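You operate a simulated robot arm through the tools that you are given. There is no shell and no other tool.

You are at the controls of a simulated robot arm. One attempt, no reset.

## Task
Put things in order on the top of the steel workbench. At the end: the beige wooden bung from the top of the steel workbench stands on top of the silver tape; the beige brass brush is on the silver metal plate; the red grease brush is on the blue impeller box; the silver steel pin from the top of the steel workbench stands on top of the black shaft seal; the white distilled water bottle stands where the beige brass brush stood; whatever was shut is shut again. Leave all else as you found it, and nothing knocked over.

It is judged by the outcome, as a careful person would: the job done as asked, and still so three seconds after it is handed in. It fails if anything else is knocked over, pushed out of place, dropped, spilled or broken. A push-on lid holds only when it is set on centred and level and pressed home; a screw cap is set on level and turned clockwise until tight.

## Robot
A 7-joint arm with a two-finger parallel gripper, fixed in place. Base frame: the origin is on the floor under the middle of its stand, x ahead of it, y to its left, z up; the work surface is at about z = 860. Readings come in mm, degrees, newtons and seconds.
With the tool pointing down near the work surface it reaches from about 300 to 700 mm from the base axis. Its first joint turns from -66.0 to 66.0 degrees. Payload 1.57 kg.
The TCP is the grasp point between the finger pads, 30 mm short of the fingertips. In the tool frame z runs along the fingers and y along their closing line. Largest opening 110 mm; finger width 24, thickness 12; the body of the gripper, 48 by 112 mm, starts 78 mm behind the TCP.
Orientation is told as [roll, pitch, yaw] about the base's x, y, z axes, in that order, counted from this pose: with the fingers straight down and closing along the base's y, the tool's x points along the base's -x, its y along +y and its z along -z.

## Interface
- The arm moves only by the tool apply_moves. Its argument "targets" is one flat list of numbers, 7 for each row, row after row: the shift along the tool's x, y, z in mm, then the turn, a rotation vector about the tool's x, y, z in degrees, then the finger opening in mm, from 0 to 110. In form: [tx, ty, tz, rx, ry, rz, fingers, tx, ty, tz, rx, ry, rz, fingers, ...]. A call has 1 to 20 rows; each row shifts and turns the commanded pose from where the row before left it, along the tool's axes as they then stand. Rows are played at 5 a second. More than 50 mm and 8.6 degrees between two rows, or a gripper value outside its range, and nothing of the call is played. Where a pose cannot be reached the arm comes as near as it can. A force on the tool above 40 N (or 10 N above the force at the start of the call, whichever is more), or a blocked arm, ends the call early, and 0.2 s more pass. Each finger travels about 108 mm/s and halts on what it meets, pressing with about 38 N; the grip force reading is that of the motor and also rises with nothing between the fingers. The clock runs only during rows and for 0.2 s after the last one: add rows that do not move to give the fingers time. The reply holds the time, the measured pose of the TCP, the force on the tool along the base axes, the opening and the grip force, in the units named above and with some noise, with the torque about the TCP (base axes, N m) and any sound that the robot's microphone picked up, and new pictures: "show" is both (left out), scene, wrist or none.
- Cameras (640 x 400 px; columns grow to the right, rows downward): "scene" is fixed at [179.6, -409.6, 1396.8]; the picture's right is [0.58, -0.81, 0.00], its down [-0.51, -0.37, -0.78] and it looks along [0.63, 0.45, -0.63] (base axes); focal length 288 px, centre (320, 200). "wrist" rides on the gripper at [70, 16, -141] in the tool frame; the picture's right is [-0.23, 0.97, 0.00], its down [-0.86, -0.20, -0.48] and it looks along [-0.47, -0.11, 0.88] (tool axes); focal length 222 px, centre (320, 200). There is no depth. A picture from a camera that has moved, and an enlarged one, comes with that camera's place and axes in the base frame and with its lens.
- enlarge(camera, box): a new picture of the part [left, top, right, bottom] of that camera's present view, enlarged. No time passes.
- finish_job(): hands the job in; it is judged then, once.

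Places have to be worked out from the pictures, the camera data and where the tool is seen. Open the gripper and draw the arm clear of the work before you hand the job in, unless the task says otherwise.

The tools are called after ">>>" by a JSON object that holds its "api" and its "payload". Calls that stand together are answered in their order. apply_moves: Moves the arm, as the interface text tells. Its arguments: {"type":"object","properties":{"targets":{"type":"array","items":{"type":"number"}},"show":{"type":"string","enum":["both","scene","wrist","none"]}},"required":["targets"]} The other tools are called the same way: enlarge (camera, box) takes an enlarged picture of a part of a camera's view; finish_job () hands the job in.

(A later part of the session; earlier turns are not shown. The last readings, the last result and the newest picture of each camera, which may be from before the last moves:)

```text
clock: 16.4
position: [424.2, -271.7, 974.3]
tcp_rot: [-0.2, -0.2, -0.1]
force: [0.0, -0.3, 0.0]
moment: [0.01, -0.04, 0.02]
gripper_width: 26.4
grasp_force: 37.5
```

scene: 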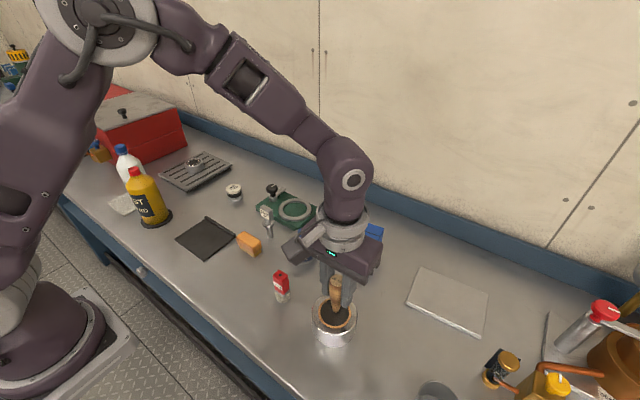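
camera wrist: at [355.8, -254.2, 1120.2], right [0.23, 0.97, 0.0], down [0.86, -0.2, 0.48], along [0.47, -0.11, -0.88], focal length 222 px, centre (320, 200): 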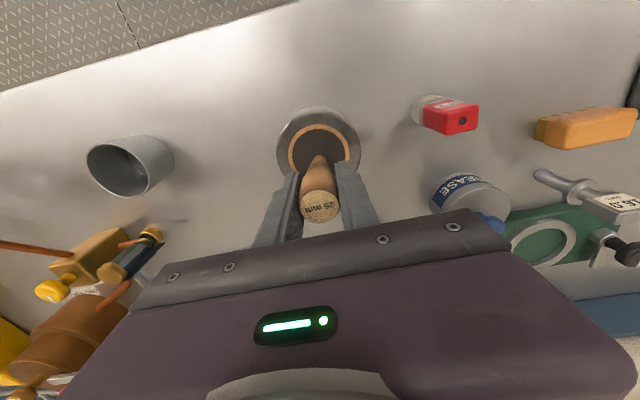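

Force is now about zero, so the bung is just at contact. I'll lower 0.4 mm and open gently.

>>> {"api": "apply_moves", "payload": {"targets": [0, 0, 0.4, 0, 0, 0, 24, 0, 0, 0, 0, 0, 0, 28, 0, 0, 0, 0, 0, 0, 34, 0, 0, 0, 0, 0, 0, 45, 0, 0, 0, 0, 0, 0, 60, 0, 0, 0, 0, 0, 0, 60]}}

```text
clock: 17.9
position: [427.4, -271.1, 973.1]
tcp_rot: [-0.2, -0.2, 0.0]
force: [0.6, -0.2, 0.1]
moment: [0.01, 0.0, -0.04]
gripper_width: 59.9
grasp_force: 0.1
camera wrist: at [355.5, -255.2, 1114.9], right [0.23, 0.97, 0.0], down [0.85, -0.2, 0.48], along [0.47, -0.11, -0.88], focal length 222 px, centre (320, 200)
```

scene: 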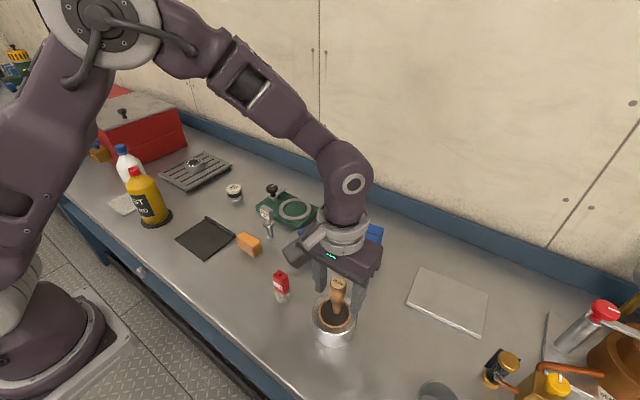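
wrist: 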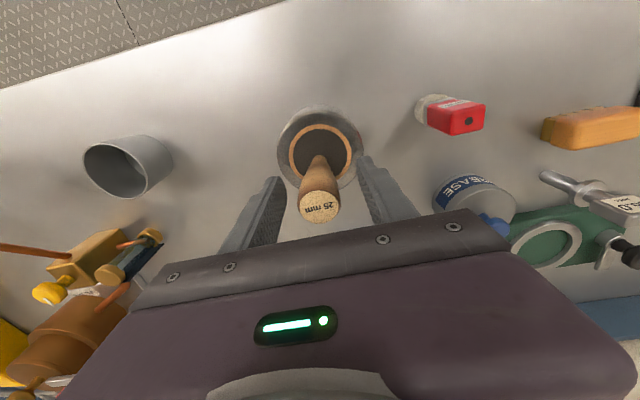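

The bung stands on the tape on its own. I'll rise clear and move over the grease brush at about (411, -151).

>>> {"api": "apply_moves", "payload": {"targets": [0, 0, -40, 0, 0, 0, 60, 0, 0, -40, 0, 0, 0, 60, 0, 0, -40, 0, 0, 0, 60, 4.7, 40, 0, 0, 0, 0, 60, 4.7, 40, 0, 0, 0, 0, 60, 4.7, 40, 0, 0, 0, 0, 60, 0, 0, 0, 0, 0, 0, 60]}}

```text
clock: 19.4
position: [411.5, -148.6, 1092.9]
tcp_rot: [-0.2, -0.3, 0.1]
force: [-0.6, 0.2, -0.1]
moment: [0.01, -0.01, -0.02]
gripper_width: 59.9
grasp_force: 0.1
camera wrist: at [340.0, -133.0, 1234.5], right [0.23, 0.97, 0.0], down [0.85, -0.2, 0.48], along [0.47, -0.11, -0.88], focal length 222 px, centre (320, 200)
```

scene: 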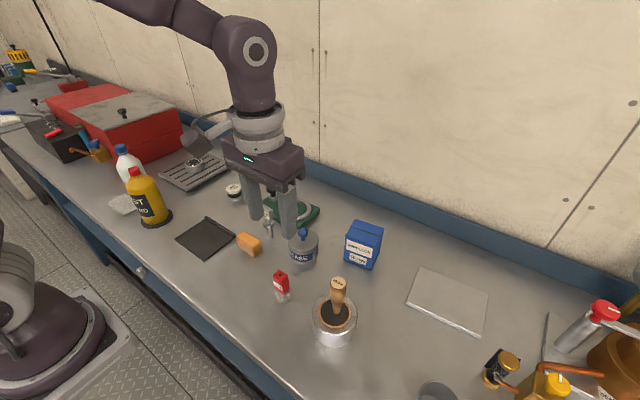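
wrist: 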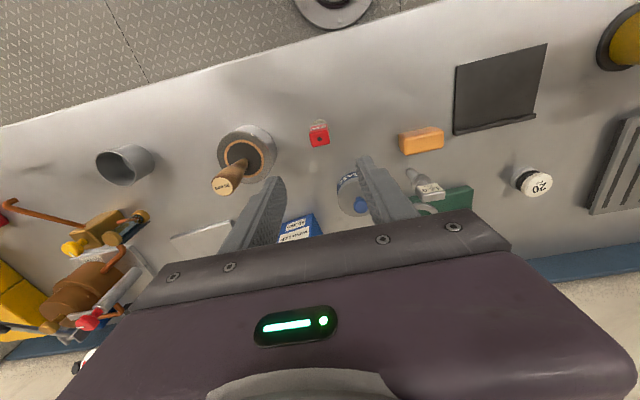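

>>> {"api": "enlarge", "payload": {"camera": "wrist", "box": [290, 100, 350, 160]}}

>>> {"api": "enlarge", "payload": {"camera": "scene", "box": [255, 255, 315, 315]}}

>>> {"api": "enlarge", "payload": {"camera": "scene", "box": [300, 260, 370, 350]}}

```text
6.67 times, centred on (320, 130) of wrist
camera zoom: at [340.0, -133.0, 1234.5], right [0.23, 0.97, 0.0], down [0.85, -0.2, 0.48], along [0.47, -0.11, -0.88], focal length 1481 px, centre (320, 667)
```

zoom: 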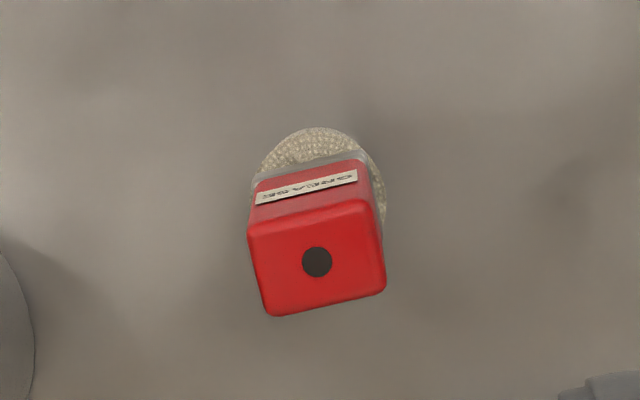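

```text
6.67 times, centred on (285, 285) of scene
camera zoom: at [179.6, -409.5, 1396.8], right [0.58, -0.81, 0.0], down [-0.51, -0.37, -0.78], along [0.63, 0.45, -0.63], focal length 1918 px, centre (553, -367)
```

zoom: 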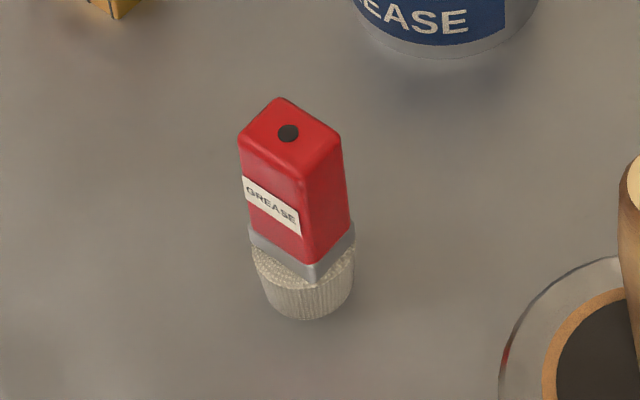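

```text
4.44 times, centred on (335, 305) of scene
camera zoom: at [179.6, -409.5, 1396.8], right [0.58, -0.81, 0.0], down [-0.51, -0.37, -0.78], along [0.63, 0.45, -0.63], focal length 1278 px, centre (253, -267)
```

zoom: 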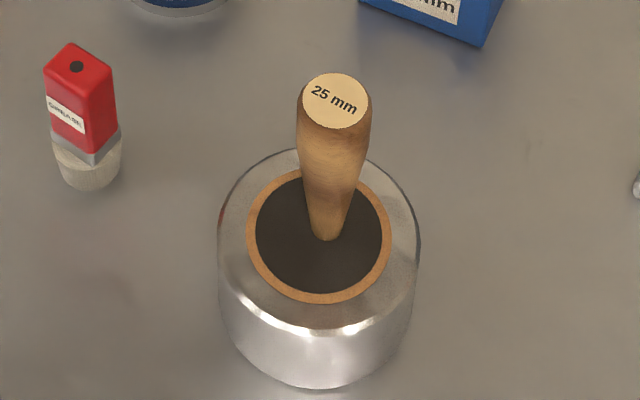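

The bung is upright on the tape. The grease brush handle is aligned with the base axes, centred at (410.4, -150.2) with its top at z 935, so I'll descend to grip the red handle.

>>> {"api": "apply_moves", "payload": {"targets": [0.3, -0.4, 44, 0, 0, 0, 60, 0.3, -0.4, 44, 0, 0, 0, 60, 0.3, -0.4, 44, 0, 0, 0, 60, 0.2, -0.4, 44, 0, 0, 0, 60, 0, 0, 0, 0, 0, 0, 60]}}

```text
clock: 20.6
position: [409.8, -150.1, 916.2]
tcp_rot: [-0.3, -0.4, -0.1]
force: [0.4, 0.1, -0.7]
moment: [-0.01, 0.02, 0.0]
gripper_width: 60.1
grasp_force: 0.0
camera wrist: at [339.4, -134.4, 1058.7], right [0.23, 0.97, 0.0], down [0.85, -0.2, 0.48], along [0.47, -0.11, -0.88], focal length 222 px, centre (320, 200)
```

scene: 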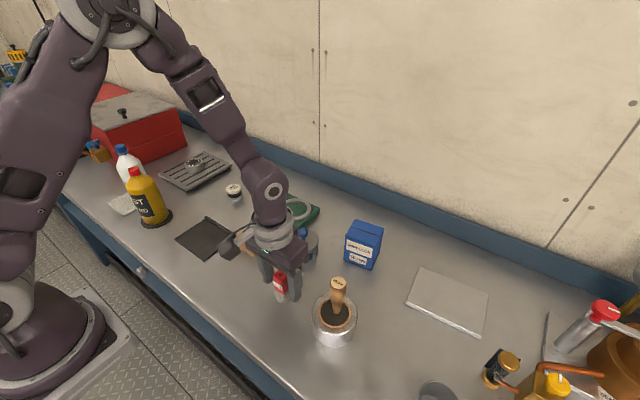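
wrist: 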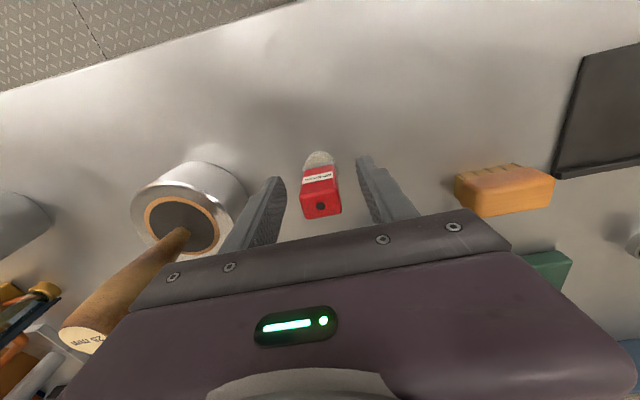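

The handle is centred between the fingers. I'll close on it.

>>> {"api": "apply_moves", "payload": {"targets": [0, 0, 0, 0, 0, 0, 45, 0, 0, 0, 0, 0, 0, 30, 0, 0, 0, 0, 0, 0, 15, 0, 0, 0, 0, 0, 0, 15, 0, 0, 0, 0, 0, 0, 15], "show": "wrist"}}

```text
clock: 21.9
position: [411.2, -150.2, 918.1]
tcp_rot: [-0.2, -0.1, 0.0]
force: [0.2, 0.8, -0.4]
moment: [0.01, -0.02, -0.04]
gripper_width: 25.3
grasp_force: 36.2
camera wrist: at [339.5, -134.4, 1059.1], right [0.23, 0.97, 0.0], down [0.85, -0.2, 0.48], along [0.47, -0.11, -0.88], focal length 222 px, centre (320, 200)
```

wrist: 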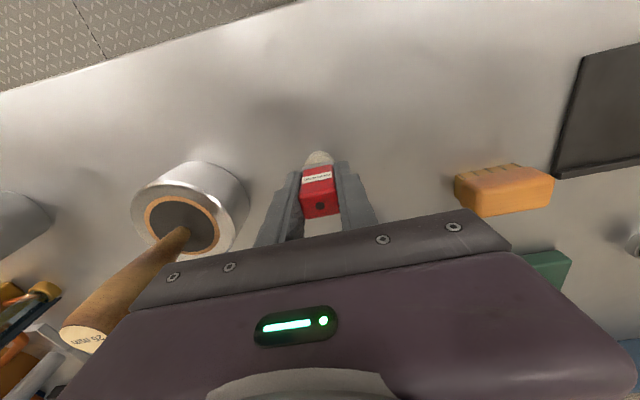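

Grasp is firm at 25 mm. I'll lift and carry it over the impeller box at about (606, -228).

>>> {"api": "apply_moves", "payload": {"targets": [0, 0, -20, 0, 0, 0, 15, 0, 0, -45, 0, 0, 0, 15, 0, 0, -45, 0, 0, 0, 15, 0, 0, -45, 0, 0, 0, 15, -39, -15.6, 0, 0, 0, 0, 15, -39, -15.6, 0, 0, 0, 0, 15, -39, -15.6, 0, 0, 0, 0, 15, -39, -15.6, 0, 0, 0, 0, 15, -39, -15.6, 0, 0, 0, 0, 15, 0, 0, 0, 0, 0, 0, 15]}}

```text
clock: 24.1
position: [607.6, -229.0, 1072.5]
tcp_rot: [-0.1, 0.0, -0.1]
force: [0.2, 0.7, -0.5]
moment: [-0.03, -0.01, -0.01]
gripper_width: 25.1
grasp_force: 36.4
camera wrist: at [536.7, -213.2, 1214.6], right [0.23, 0.97, 0.0], down [0.85, -0.2, 0.48], along [0.47, -0.11, -0.88], focal length 222 px, centre (320, 200)
```

scene: 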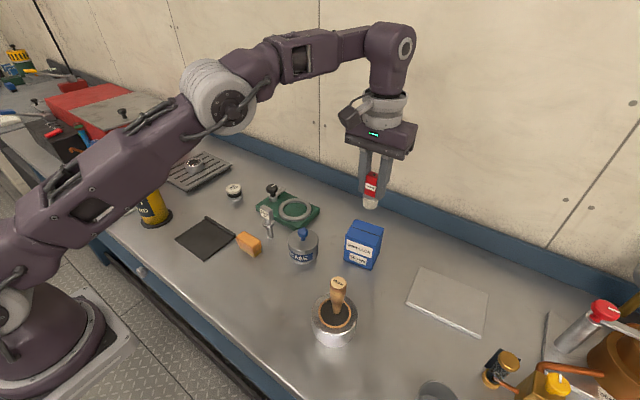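
wrist: 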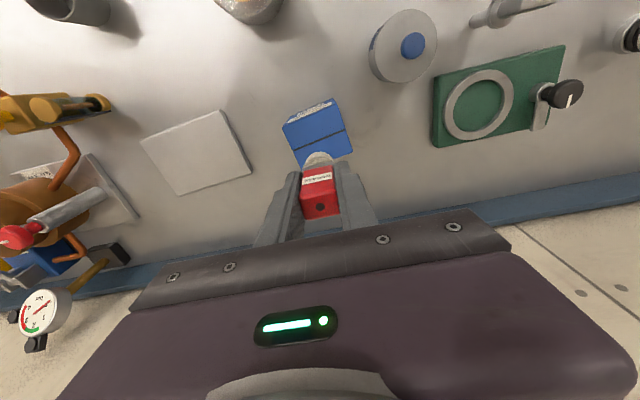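

>>> {"api": "enlarge", "payload": {"camera": "wrist", "box": [260, 85, 380, 225]}}

>>> {"api": "enlarge", "payload": {"camera": "scene", "box": [320, 140, 420, 280]}}

```text
2.86 times, centred on (320, 155) of wrist
camera zoom: at [536.7, -213.2, 1214.6], right [0.23, 0.97, 0.0], down [0.85, -0.2, 0.48], along [0.47, -0.11, -0.88], focal length 635 px, centre (320, 329)
```

zoom: 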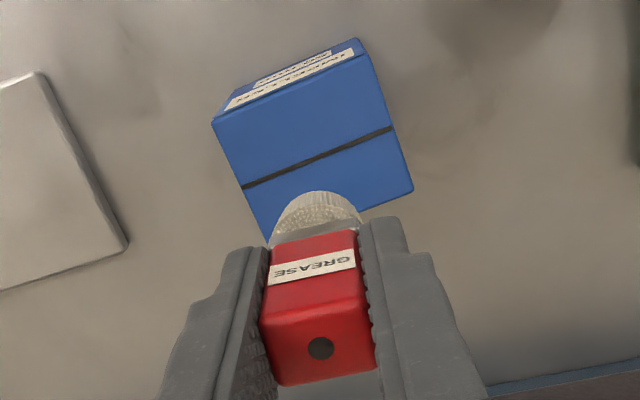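

```text
2.86 times, centred on (370, 210) of scene
camera zoom: at [179.6, -409.6, 1396.8], right [0.58, -0.81, 0.0], down [-0.51, -0.37, -0.78], along [0.63, 0.45, -0.63], focal length 822 px, centre (177, 171)
```

zoom: 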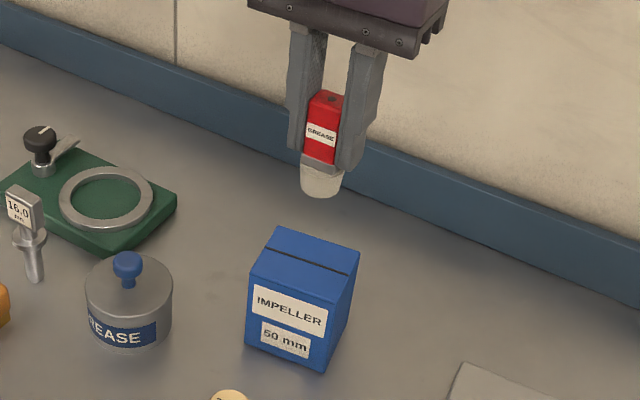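

The box top is centred near (603, -230) at z ≈ 937. I'll shift -4 mm in x and lower to about 10 mm above it.

>>> {"api": "apply_moves", "payload": {"targets": [4, -1, 30, 0, 0, 0, 15, 0, 0, 34, 0, 0, 0, 15, 0, 0, 0, 0, 0, 0, 15]}}

```text
clock: 24.9
position: [602.9, -230.6, 1007.8]
tcp_rot: [-0.1, -0.3, 0.0]
force: [1.0, 0.4, -0.3]
moment: [0.01, -0.02, 0.0]
gripper_width: 25.2
grasp_force: 36.7
camera wrist: at [532.9, -214.5, 1149.0], right [0.23, 0.97, 0.0], down [0.85, -0.2, 0.48], along [0.47, -0.11, -0.88], focal length 222 px, centre (320, 200)
```

scene: 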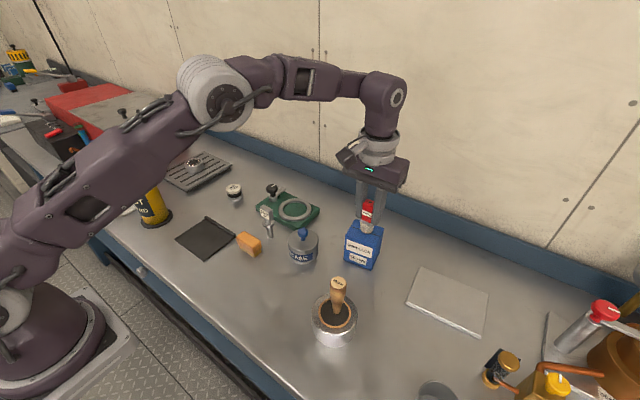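
wrist: 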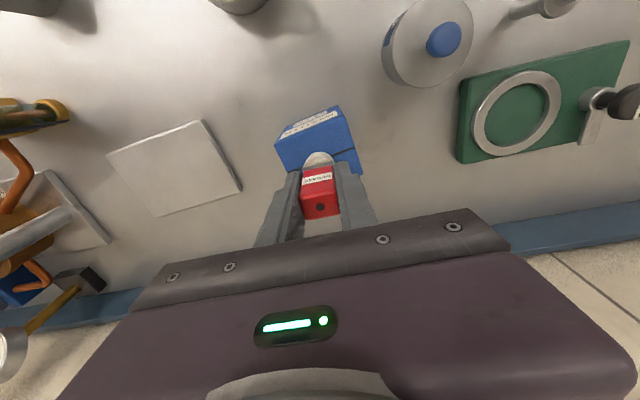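

>>> {"api": "enlarge", "payload": {"camera": "scene", "box": [330, 180, 400, 280]}}

>>> {"api": "enlarge", "payload": {"camera": "wrist", "box": [260, 90, 380, 225]}}

```text
4.00 times, centred on (365, 230) of scene
camera zoom: at [179.6, -409.6, 1396.8], right [0.58, -0.81, 0.0], down [-0.51, -0.37, -0.78], along [0.63, 0.45, -0.63], focal length 1151 px, centre (140, 80)
```

zoom: 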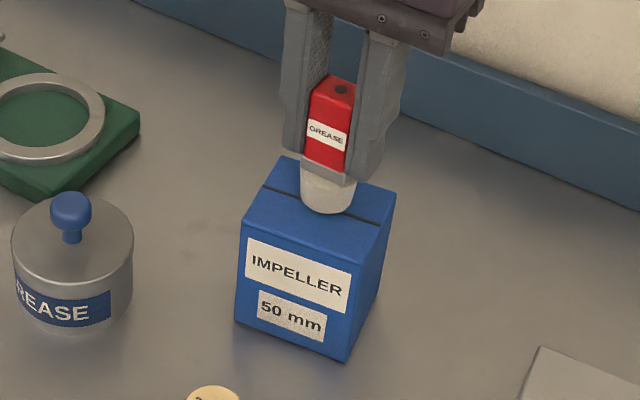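

```text
2.96 times, centred on (320, 158) of wrist
camera zoom: at [532.9, -214.5, 1149.0], right [0.23, 0.97, 0.0], down [0.85, -0.2, 0.48], along [0.47, -0.11, -0.88], focal length 658 px, centre (320, 326)
```

zoom: 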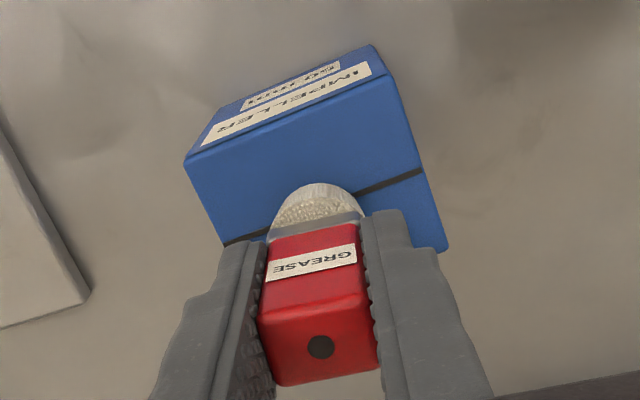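

The brush is over the middle of the box top with about 11–12 mm to go. I'll lower in small steps.

>>> {"api": "apply_moves", "payload": {"targets": [0, 0, 5, 0, 0, 0, 15, 0, 0, 2, 0, 0, 0, 15, 0, 0, 1, 0, 0, 0, 15, 0, 0, 0, 0, 0, 0, 15], "show": "none"}}

```text
clock: 25.9
position: [602.1, -231.0, 1002.3]
tcp_rot: [-0.3, -0.5, 0.0]
force: [1.7, 2.5, 28.2]
moment: [0.23, -0.13, -0.03]
gripper_width: 25.2
grasp_force: 36.4
```

Contact (28 N) came at TCP z ≈ 1002. I'll back off slightly to relieve the pressing.

>>> {"api": "apply_moves", "payload": {"targets": [0, 0, -1, 0, 0, 0, 15, 0, 0, 0, 0, 0, 0, 15], "show": "none"}}

```text
clock: 26.4
position: [602.0, -230.9, 1001.3]
tcp_rot: [-0.2, -0.3, 0.0]
force: [2.7, 2.5, 31.6]
moment: [0.24, -0.21, -0.02]
gripper_width: 25.2
grasp_force: 36.7
```

>>> {"api": "apply_moves", "payload": {"targets": [0, 0, -1.5, 0, 0, 0, 15, 0, 0, 0, 0, 0, 0, 15], "show": "none"}}

```text
clock: 27.1
position: [601.6, -231.1, 1001.8]
tcp_rot: [-0.1, -0.1, 0.0]
force: [3.7, 0.4, 9.3]
moment: [0.03, -0.28, 0.01]
gripper_width: 25.0
grasp_force: 35.9
```

Force has dropped to about 9 N; one more small relief, then I'll check.

>>> {"api": "apply_moves", "payload": {"targets": [0, 0, -0.5, 0, 0, 0, 15, 0, 0, 0, 0, 0, 0, 15], "show": "both"}}

>>> {"api": "enlarge", "payload": {"camera": "scene", "box": [330, 180, 400, 280]}}

```text
clock: 27.6
position: [602.0, -232.0, 1003.5]
tcp_rot: [-0.1, -0.1, 0.0]
force: [-0.5, 0.2, -1.0]
moment: [-0.01, 0.0, 0.02]
gripper_width: 25.1
grasp_force: 37.1
camera wrist: at [531.0, -215.1, 1144.6], right [0.23, 0.97, 0.0], down [0.85, -0.2, 0.48], along [0.47, -0.11, -0.88], focal length 222 px, centre (320, 200)
```

scene: 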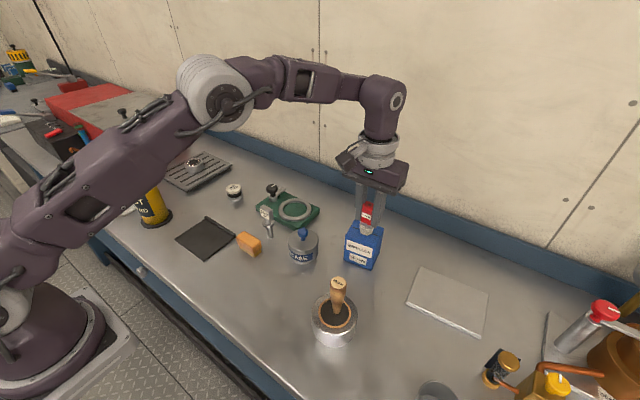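
wrist: 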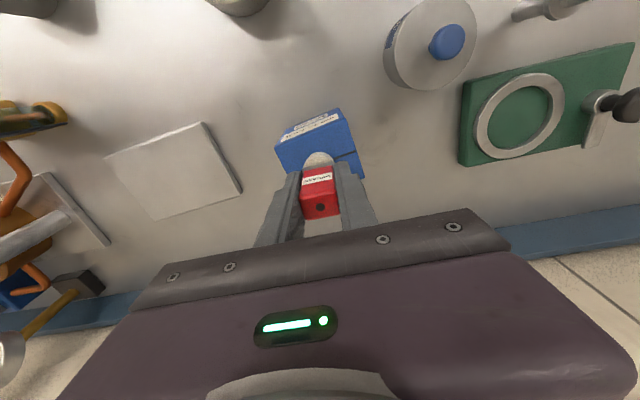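

```text
4.00 times, centred on (365, 230) of scene
camera zoom: at [179.6, -409.6, 1396.8], right [0.58, -0.81, 0.0], down [-0.51, -0.37, -0.78], along [0.63, 0.45, -0.63], focal length 1151 px, centre (140, 80)
```

zoom: 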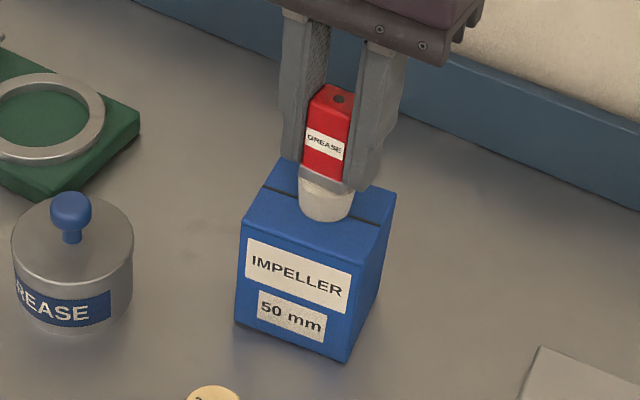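

The brush sits right at the box surface. I'll lower 0.5 mm, open gently, and back away upward.

>>> {"api": "apply_moves", "payload": {"targets": [0, 0, 0.5, 0, 0, 0, 23, 0, 0, 0, 0, 0, 0, 27, 0, 0, 0, 0, 0, 0, 33, 0, 0, 0, 0, 0, 0, 45, 0, 0, 0, 0, 0, 0, 56, 0, 0, 0, 0, 0, 0, 56]}}

>>> {"api": "enlarge", "payload": {"camera": "scene", "box": [330, 180, 400, 280]}}

```text
clock: 29.1
position: [601.7, -230.2, 1003.3]
tcp_rot: [-0.2, -0.3, 0.0]
force: [-0.9, 0.0, -0.1]
moment: [0.05, -0.01, 0.01]
gripper_width: 56.0
grasp_force: 0.1
camera wrist: at [531.3, -215.1, 1144.6], right [0.23, 0.97, 0.0], down [0.85, -0.2, 0.48], along [0.47, -0.11, -0.88], focal length 222 px, centre (320, 200)
```

scene: 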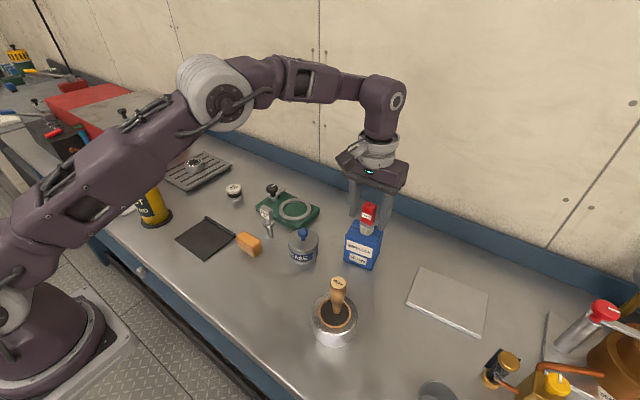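
wrist: 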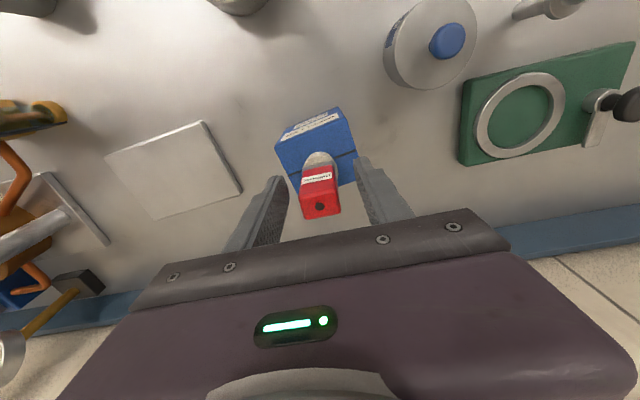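

```text
4.00 times, centred on (365, 230) of scene
camera zoom: at [179.6, -409.6, 1396.8], right [0.58, -0.81, 0.0], down [-0.51, -0.37, -0.78], along [0.63, 0.45, -0.63], focal length 1151 px, centre (140, 80)
```

zoom: 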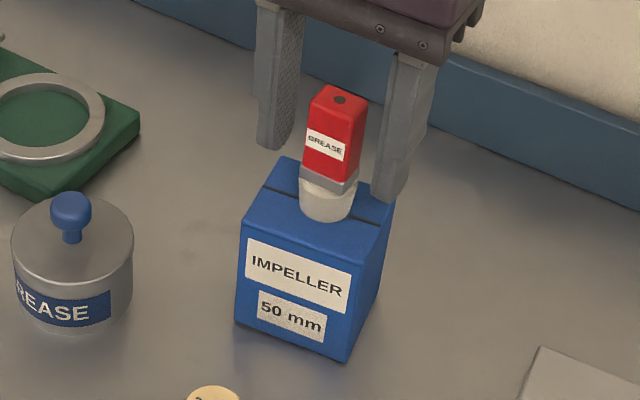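

The grease brush stands on the box. I'll rise clear and move to hover over the pin at about (522.5, -10).

>>> {"api": "apply_moves", "payload": {"targets": [0, 0, -37, 0, 0, 0, 56, 0, 0, -37, 0, 0, 0, 56, 0, 0, -36, 0, 0, 0, 56, 15.8, 44, 0, 0, 0, 0, 60, 15.8, 44, 0, 0, 0, 0, 60, 15.8, 44, 0, 0, 0, 0, 60, 15.8, 44, 0, 0, 0, 0, 60, 15.8, 44, 0, 0, 0, 0, 60, 0, 0, 25, 0, 0, 0, 60, 0, 0, 0, 0, 0, 0, 60]}}

```text
clock: 31.2
position: [537.3, -55.9, 1086.3]
tcp_rot: [-0.1, -0.3, -0.1]
force: [0.5, -0.9, -0.1]
moment: [-0.02, -0.01, 0.02]
gripper_width: 60.3
grasp_force: 0.0
out of reach, approached as far as the arm can: row 4
camera wrist: at [468.1, -39.6, 1228.4], right [0.23, 0.97, 0.0], down [0.85, -0.2, 0.48], along [0.47, -0.11, -0.88], focal length 222 px, centre (320, 200)
```

scene: 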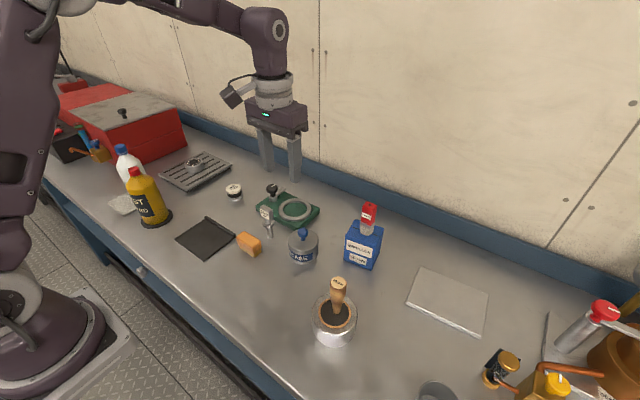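
wrist: 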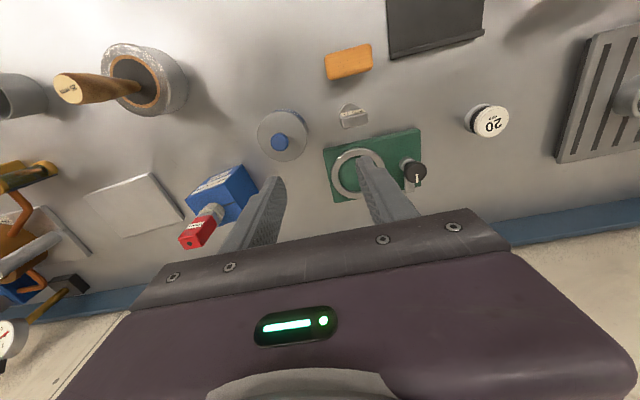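

One row was limited by reach at that height, so I'm at (537, -56). I'll make up the remainder to hover over the pin.

>>> {"api": "apply_moves", "payload": {"targets": [7.4, 23, 10, 0, 0, 0, 70, 7.4, 23, 10, 0, 0, 0, 70, 0, 0, 0, 0, 0, 0, 70], "show": "wrist"}}

>>> {"api": "enlarge", "payload": {"camera": "wrist", "box": [280, 90, 360, 160]}}

>>> {"api": "enlarge", "payload": {"camera": "scene", "box": [240, 190, 300, 250]}}

```text
clock: 32.0
position: [522.2, -8.7, 1066.3]
tcp_rot: [-0.2, -0.2, 0.0]
force: [0.1, 0.2, -0.3]
moment: [0.02, -0.03, -0.02]
gripper_width: 70.2
grasp_force: 0.0
camera wrist: at [452.7, 7.6, 1208.7], right [0.23, 0.97, 0.0], down [0.85, -0.2, 0.48], along [0.47, -0.11, -0.88], focal length 222 px, centre (320, 200)
```

wrist: 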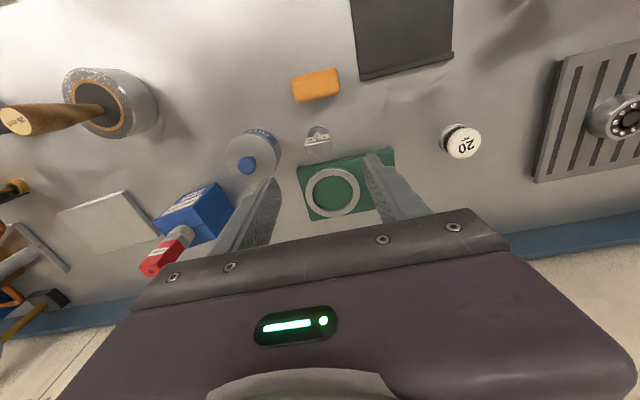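

```text
5.71 times, centred on (320, 125) of wrist
camera zoom: at [452.7, 7.6, 1208.7], right [0.23, 0.97, 0.0], down [0.85, -0.2, 0.48], along [0.47, -0.11, -0.88], focal length 1269 px, centre (320, 629)
```

zoom: 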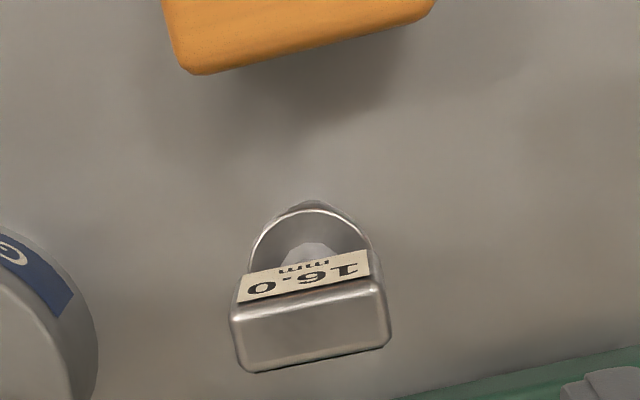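

```text
6.67 times, centred on (270, 220) of scene
camera zoom: at [179.6, -409.6, 1396.8], right [0.58, -0.81, 0.0], down [-0.51, -0.37, -0.78], along [0.63, 0.45, -0.63], focal length 1918 px, centre (653, 67)
```

zoom: 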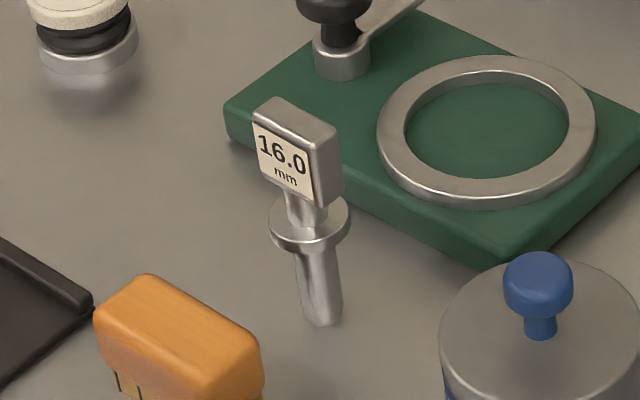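

The pin's block head is axis-aligned, about 33 mm wide along y, centred at (522.3, -10.4) with its top at z 955. I'll descend to TCP z 945 so the fingertips stay above the flange.

>>> {"api": "apply_moves", "payload": {"targets": [0, -0.8, 40, 0, 0, 0, 64, 0, -0.8, 40, 0, 0, 0, 64, 0, 0, 40.5, 0, 0, 0, 64, 0, 0, 0, 0, 0, 0, 64]}}

>>> {"api": "enlarge", "payload": {"camera": "wrist", "box": [230, 120, 430, 255]}}

>>> {"api": "enlarge", "payload": {"camera": "scene", "box": [230, 160, 320, 250]}}

```text
clock: 33.0
position: [522.0, -11.6, 946.0]
tcp_rot: [-0.2, -0.3, -0.1]
force: [0.0, 0.7, -0.2]
moment: [-0.01, 0.03, 0.0]
gripper_width: 64.0
grasp_force: 0.1
camera wrist: at [452.6, 4.4, 1087.5], right [0.23, 0.97, 0.0], down [0.85, -0.2, 0.48], along [0.47, -0.11, -0.88], focal length 222 px, centre (320, 200)
```

scene: 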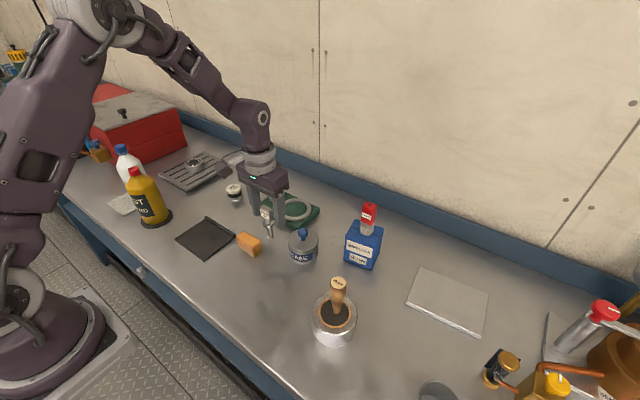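
wrist: 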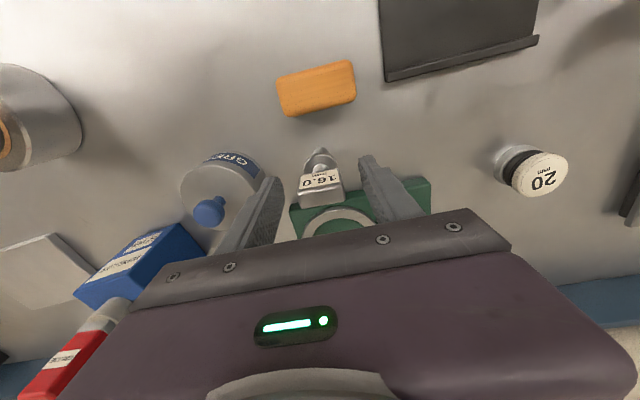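

```text
2.96 times, centred on (330, 188) of wrist
camera zoom: at [452.6, 4.4, 1087.5], right [0.23, 0.97, 0.0], down [0.85, -0.2, 0.48], along [0.47, -0.11, -0.88], focal length 658 px, centre (290, 237)
```

zoom: 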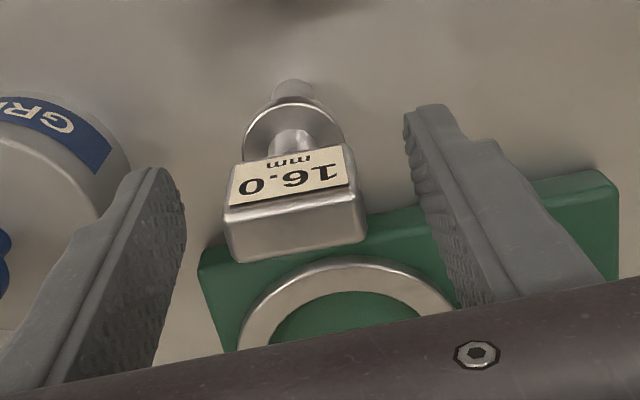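

```text
4.44 times, centred on (275, 205) of scene
camera zoom: at [179.6, -409.6, 1396.8], right [0.58, -0.81, 0.0], down [-0.51, -0.37, -0.78], along [0.63, 0.45, -0.63], focal length 1278 px, centre (520, 178)
```

zoom: 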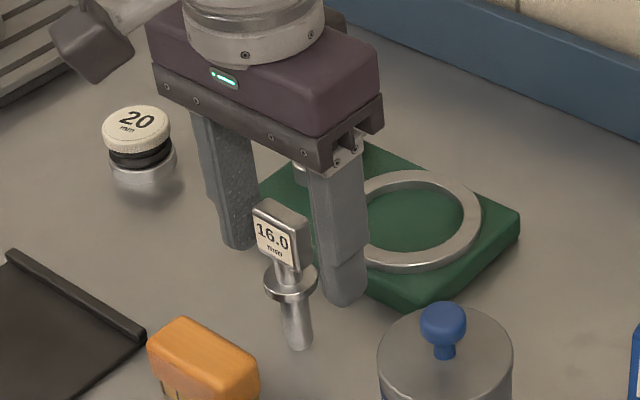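

The head is centred between the fingers. I'll close on it.

>>> {"api": "apply_moves", "payload": {"targets": [0, 0, 0, 0, 0, 0, 50, 0, 0, 0, 0, 0, 0, 40, 0, 0, 0, 0, 0, 0, 25, 0, 0, 0, 0, 0, 0, 15, 0, 0, 0, 0, 0, 0, 15], "show": "wrist"}}

>>> {"api": "enlarge", "payload": {"camera": "wrist", "box": [230, 120, 430, 255]}}

```text
clock: 34.2
position: [522.4, -11.3, 946.7]
tcp_rot: [-0.2, -0.3, 0.0]
force: [-0.2, 0.1, 0.2]
moment: [-0.05, -0.03, 0.0]
gripper_width: 31.7
grasp_force: 38.2
camera wrist: at [452.7, 4.5, 1087.9], right [0.23, 0.97, 0.0], down [0.85, -0.2, 0.48], along [0.47, -0.11, -0.88], focal length 222 px, centre (320, 200)
```

wrist: 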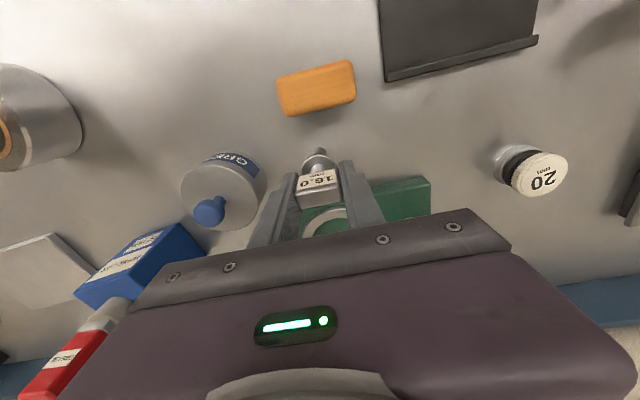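

```text
2.96 times, centred on (330, 188) of wrist
camera zoom: at [452.7, 4.5, 1087.9], right [0.23, 0.97, 0.0], down [0.85, -0.2, 0.48], along [0.47, -0.11, -0.88], focal length 658 px, centre (290, 237)
```

zoom: 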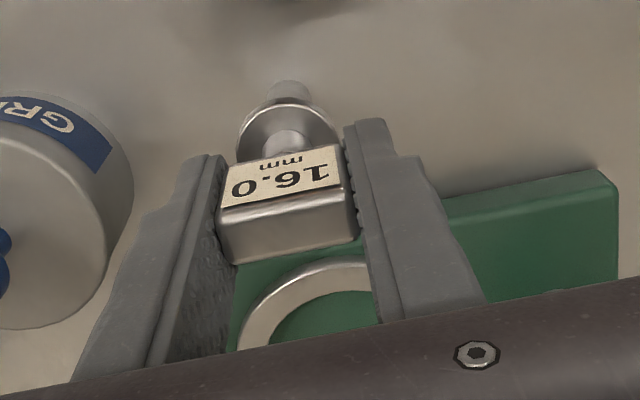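

Grasp is firm at 31.7 mm. I'll lift straight up and carry it over the shaft seal at about (582, 189).

>>> {"api": "apply_moves", "payload": {"targets": [0, 0, -15, 0, 0, 0, 15, 0, 0, -40, 0, 0, 0, 15, 0, 0, -40, 0, 0, 0, 15, -12, 40, 0, 0, 0, 0, 15, -12, 40, 0, 0, 0, 0, 15, -12, 40, 0, 0, 0, 0, 15, -12, 40, 0, 0, 0, 0, 15, -12, 40, 0, 0, 0, 0, 15, 0, 0, 0, 0, 0, 0, 15]}}

>>> {"api": "enlarge", "payload": {"camera": "wrist", "box": [250, 80, 400, 230]}}

>>> {"api": "enlarge", "payload": {"camera": "scene", "box": [190, 100, 280, 220]}}

```text
clock: 36.2
position: [580.9, 189.8, 1039.6]
tcp_rot: [-0.1, -0.2, 0.0]
force: [-0.2, 0.2, -1.1]
moment: [-0.03, 0.0, -0.02]
gripper_width: 31.5
grasp_force: 37.7
camera wrist: at [510.9, 206.4, 1181.6], right [0.23, 0.97, 0.0], down [0.85, -0.2, 0.48], along [0.47, -0.11, -0.88], focal length 222 px, centre (320, 200)
```

scene: 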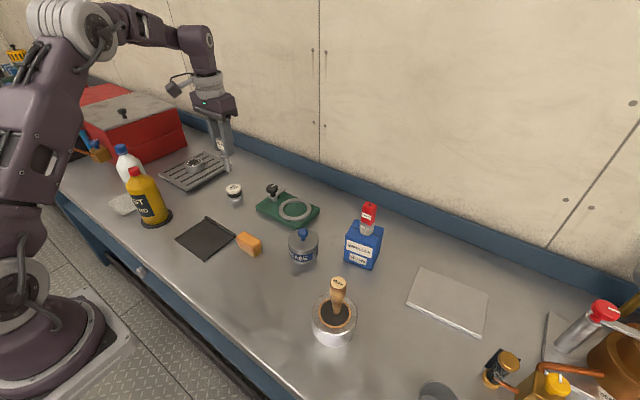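
wrist: 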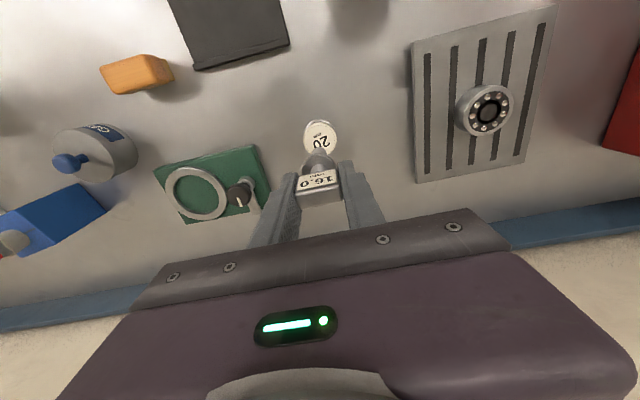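

```text
2.67 times, centred on (325, 155) of wrist
camera zoom: at [510.9, 206.4, 1181.6], right [0.23, 0.97, 0.0], down [0.85, -0.2, 0.48], along [0.47, -0.11, -0.88], focal length 592 px, centre (307, 320)
```

zoom: 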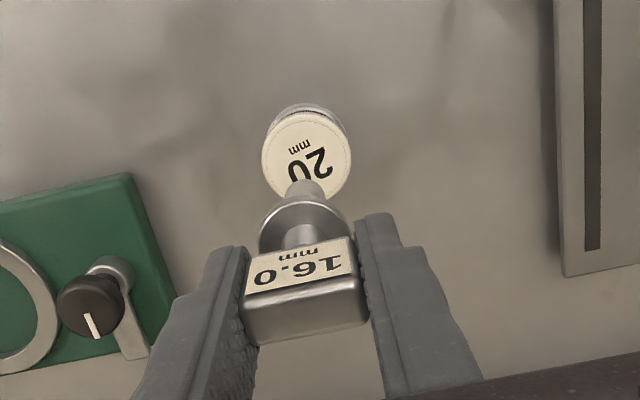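

```text
3.33 times, centred on (235, 160) of scene
camera zoom: at [179.7, -409.5, 1396.8], right [0.58, -0.81, 0.0], down [-0.51, -0.37, -0.78], along [0.63, 0.45, -0.63], focal length 959 px, centre (603, 333)
```

zoom: 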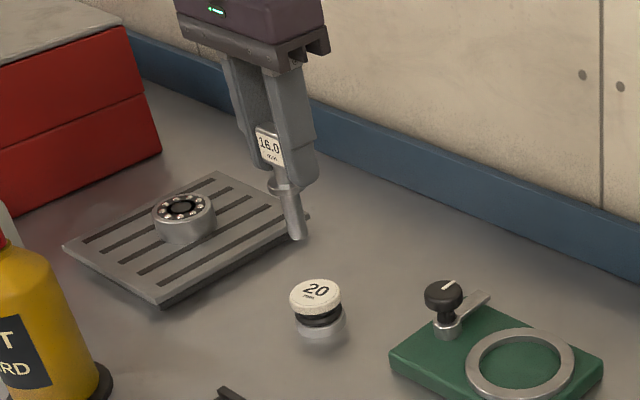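

The pin base hangs at about (582.5, 193) and the seal top centre is at about (580, 189). I'll shift by (-2.5, -3.5) and descend partway for a check.

>>> {"api": "apply_moves", "payload": {"targets": [2.5, -3.5, 20, 0, 0, 0, 15, 0, 0, 22, 0, 0, 0, 15, 0, 0, 0, 0, 0, 0, 15]}}

>>> {"api": "enlarge", "payload": {"camera": "wrist", "box": [250, 80, 400, 230]}}

>>> {"api": "enlarge", "payload": {"camera": "scene", "box": [195, 120, 275, 220]}}

```text
clock: 37.0
position: [580.9, 186.4, 998.9]
tcp_rot: [-0.3, -0.2, 0.0]
force: [0.6, -0.2, -2.3]
moment: [0.01, -0.05, 0.0]
gripper_width: 31.5
grasp_force: 37.4
camera wrist: at [510.6, 202.0, 1140.9], right [0.23, 0.97, 0.0], down [0.85, -0.2, 0.48], along [0.47, -0.11, -0.88], focal length 222 px, centre (320, 200)
```

scene: 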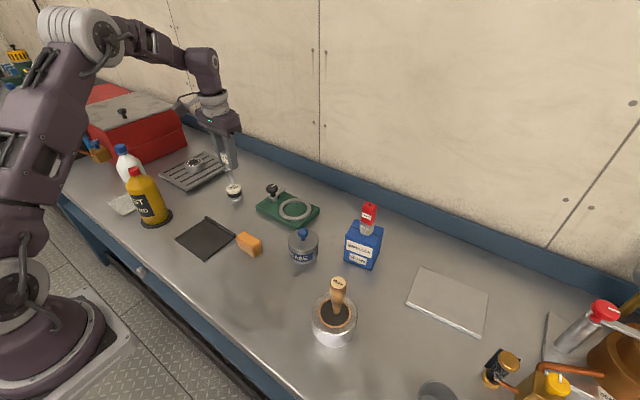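
wrist: 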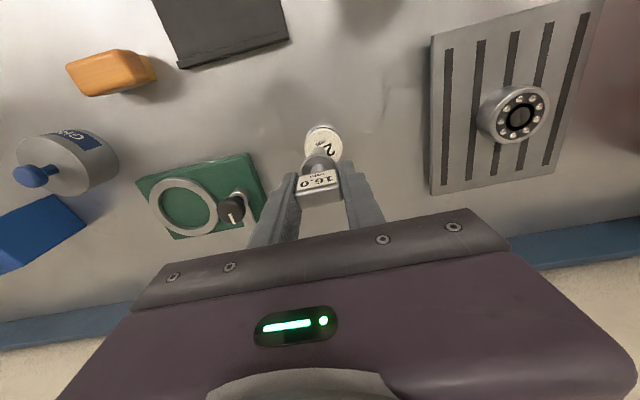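

```text
2.67 times, centred on (325, 155) of wrist
camera zoom: at [510.6, 202.0, 1140.9], right [0.23, 0.97, 0.0], down [0.85, -0.2, 0.48], along [0.47, -0.11, -0.88], focal length 592 px, centre (307, 320)
```

zoom: 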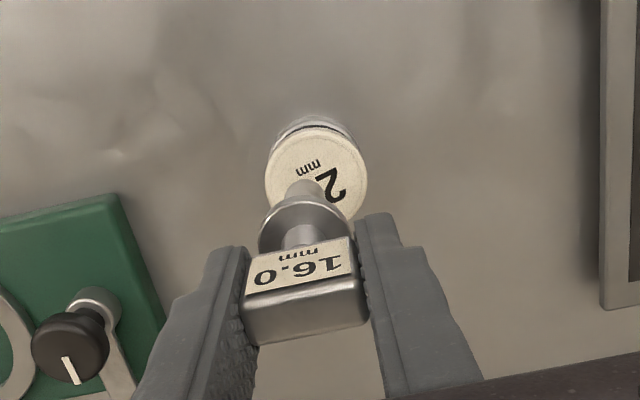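

```text
4.00 times, centred on (235, 170) of scene
camera zoom: at [179.6, -409.6, 1396.8], right [0.58, -0.81, 0.0], down [-0.51, -0.37, -0.78], along [0.63, 0.45, -0.63], focal length 1151 px, centre (660, 320)
```

zoom: 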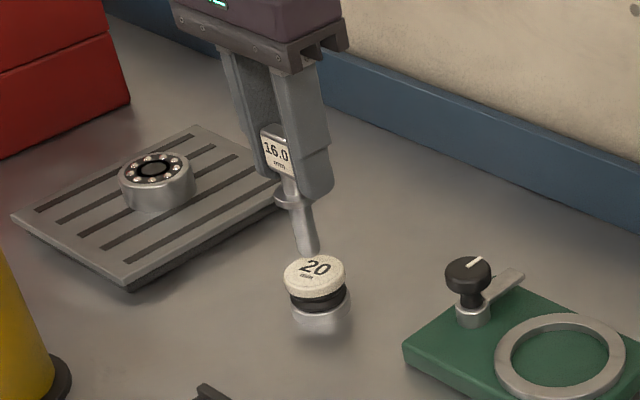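

The two views disagree by a few mm, so I'll zoom in harder on the pin tip and seal in both cameras before lowering further.

>>> {"api": "enlarge", "payload": {"camera": "wrist", "box": [290, 115, 360, 175]}}

>>> {"api": "enlarge", "payload": {"camera": "scene", "box": [215, 150, 255, 210]}}

```text
6.67 times, centred on (325, 145) of wrist
camera zoom: at [510.6, 202.0, 1140.9], right [0.23, 0.97, 0.0], down [0.85, -0.2, 0.48], along [0.47, -0.11, -0.88], focal length 1481 px, centre (287, 567)
```

zoom: 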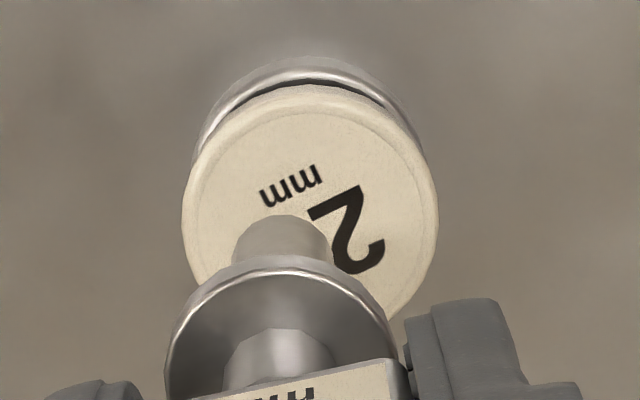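

```text
6.67 times, centred on (235, 180) of scene
camera zoom: at [179.6, -409.6, 1396.8], right [0.58, -0.81, 0.0], down [-0.51, -0.37, -0.78], along [0.63, 0.45, -0.63], focal length 1918 px, centre (887, 333)
```

zoom: 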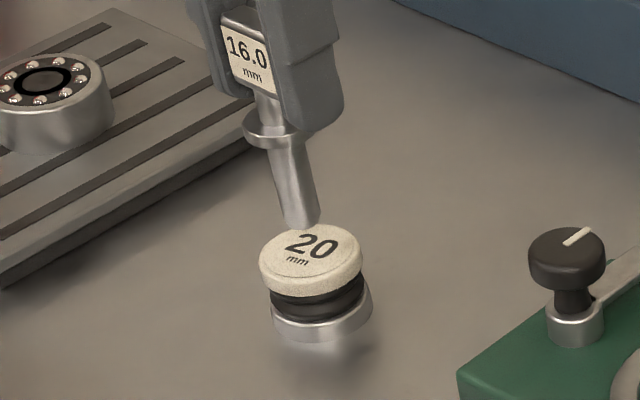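

The relative readings agree: the pin base is about 3.6 mm short in y and within 1 mm in x of the seal centre. I'll shift +3.5 in y, +1 in x and lower 10 mm.

>>> {"api": "apply_moves", "payload": {"targets": [-1, 3.5, 5, 0, 0, 0, 15, 0, 0, 5, 0, 0, 0, 15, 0, 0, 0, 0, 0, 0, 15], "show": "none"}}

>>> {"api": "enlarge", "payload": {"camera": "wrist", "box": [290, 115, 360, 175]}}

>>> {"api": "enlarge", "payload": {"camera": "scene", "box": [215, 150, 255, 210]}}

```text
clock: 37.9
position: [581.6, 190.2, 989.1]
tcp_rot: [-0.1, -0.3, 0.0]
force: [0.0, -0.6, -1.3]
moment: [0.02, 0.0, -0.03]
gripper_width: 31.7
grasp_force: 38.1
```

```text
6.67 times, centred on (325, 145) of wrist
camera zoom: at [511.5, 206.0, 1130.6], right [0.23, 0.97, 0.0], down [0.85, -0.2, 0.48], along [0.47, -0.11, -0.88], focal length 1481 px, centre (287, 567)
```

zoom: 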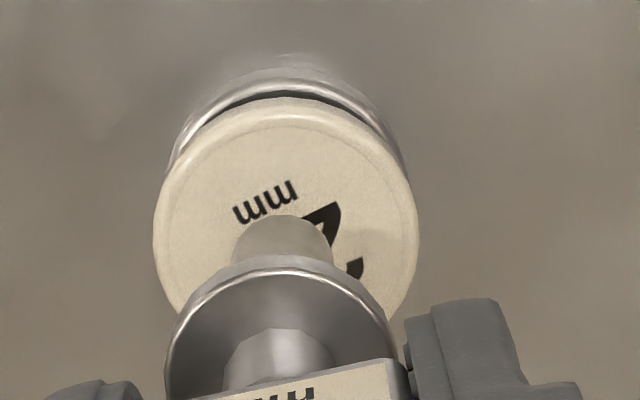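

```text
6.67 times, centred on (235, 180) of scene
camera zoom: at [179.6, -409.6, 1396.8], right [0.58, -0.81, 0.0], down [-0.51, -0.37, -0.78], along [0.63, 0.45, -0.63], focal length 1918 px, centre (887, 333)
```

zoom: 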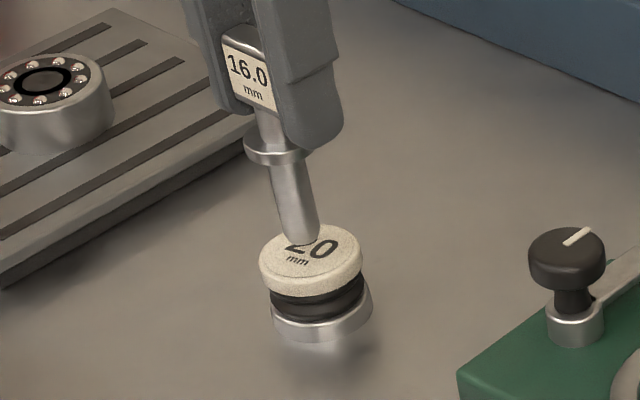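

The pin is within a couple of mm of the seal's centre, with a wide margin. I'll lower in small steps until contact.

>>> {"api": "apply_moves", "payload": {"targets": [-1.5, 0, 2, 0, 0, 0, 15, 0, 0, 1, 0, 0, 0, 15, 0, 0, 0, 0, 0, 0, 15], "show": "none"}}

```text
clock: 38.6
position: [584.0, 190.0, 986.6]
tcp_rot: [-0.2, -0.1, 0.0]
force: [0.7, -0.2, -0.8]
moment: [0.01, 0.03, 0.0]
gripper_width: 31.6
grasp_force: 38.3
```

>>> {"api": "apply_moves", "payload": {"targets": [0, 0, 1, 0, 0, 0, 15, 0, 0, 0.5, 0, 0, 0, 15, 0, 0, 0, 0, 0, 0, 15], "show": "none"}}

```text
clock: 39.5
position: [582.8, 190.0, 984.9]
tcp_rot: [-0.2, -0.2, -0.1]
force: [-0.2, -0.3, -0.6]
moment: [0.03, 0.0, 0.01]
gripper_width: 31.5
grasp_force: 37.9
```

No contact yet at z ≈ 985; I'll continue in 1 mm steps.

>>> {"api": "apply_moves", "payload": {"targets": [0, 0, 1, 0, 0, 0, 15, 0, 0, 0.5, 0, 0, 0, 15, 0, 0, 0, 0, 0, 0, 15], "show": "none"}}

>>> {"api": "enlarge", "payload": {"camera": "scene", "box": [215, 150, 255, 210]}}

```text
clock: 40.2
position: [583.0, 190.2, 983.3]
tcp_rot: [-0.1, -0.2, 0.1]
force: [0.5, -0.8, -1.7]
moment: [0.0, 0.0, -0.01]
gripper_width: 31.8
grasp_force: 38.3
```

```text
6.67 times, centred on (235, 180) of scene
camera zoom: at [179.6, -409.6, 1396.8], right [0.58, -0.81, 0.0], down [-0.51, -0.37, -0.78], along [0.63, 0.45, -0.63], focal length 1918 px, centre (887, 333)
```

zoom: 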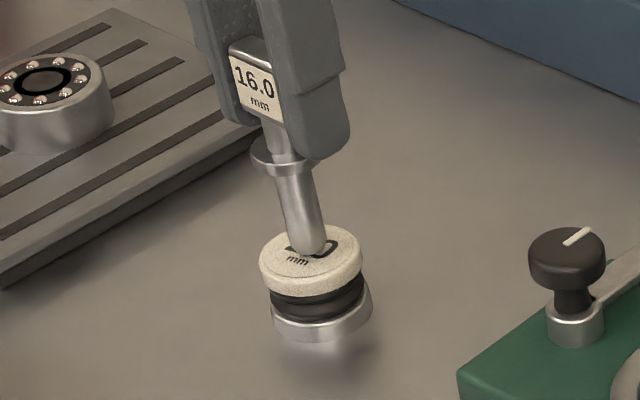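

>>> {"api": "apply_moves", "payload": {"targets": [0, 0, 1, 0, 0, 0, 15, 0, 0, 0, 0, 0, 0, 15], "show": "none"}}

```text
clock: 40.9
position: [583.6, 189.4, 982.0]
tcp_rot: [-0.2, -0.1, 0.0]
force: [1.0, 1.5, -1.7]
moment: [-0.01, 0.0, 0.02]
gripper_width: 31.2
grasp_force: 37.7
```

Still free; the pin tip is essentially centred over the seal, so I'll continue down.

>>> {"api": "apply_moves", "payload": {"targets": [0, 0, 1, 0, 0, 0, 15, 0, 0, 0.5, 0, 0, 0, 15, 0, 0, 0, 0, 0, 0, 15], "show": "none"}}

```text
clock: 41.6
position: [583.3, 189.2, 980.6]
tcp_rot: [-0.1, -0.1, 0.1]
force: [-0.4, -0.5, -2.1]
moment: [-0.01, 0.01, -0.01]
gripper_width: 31.6
grasp_force: 37.5
```

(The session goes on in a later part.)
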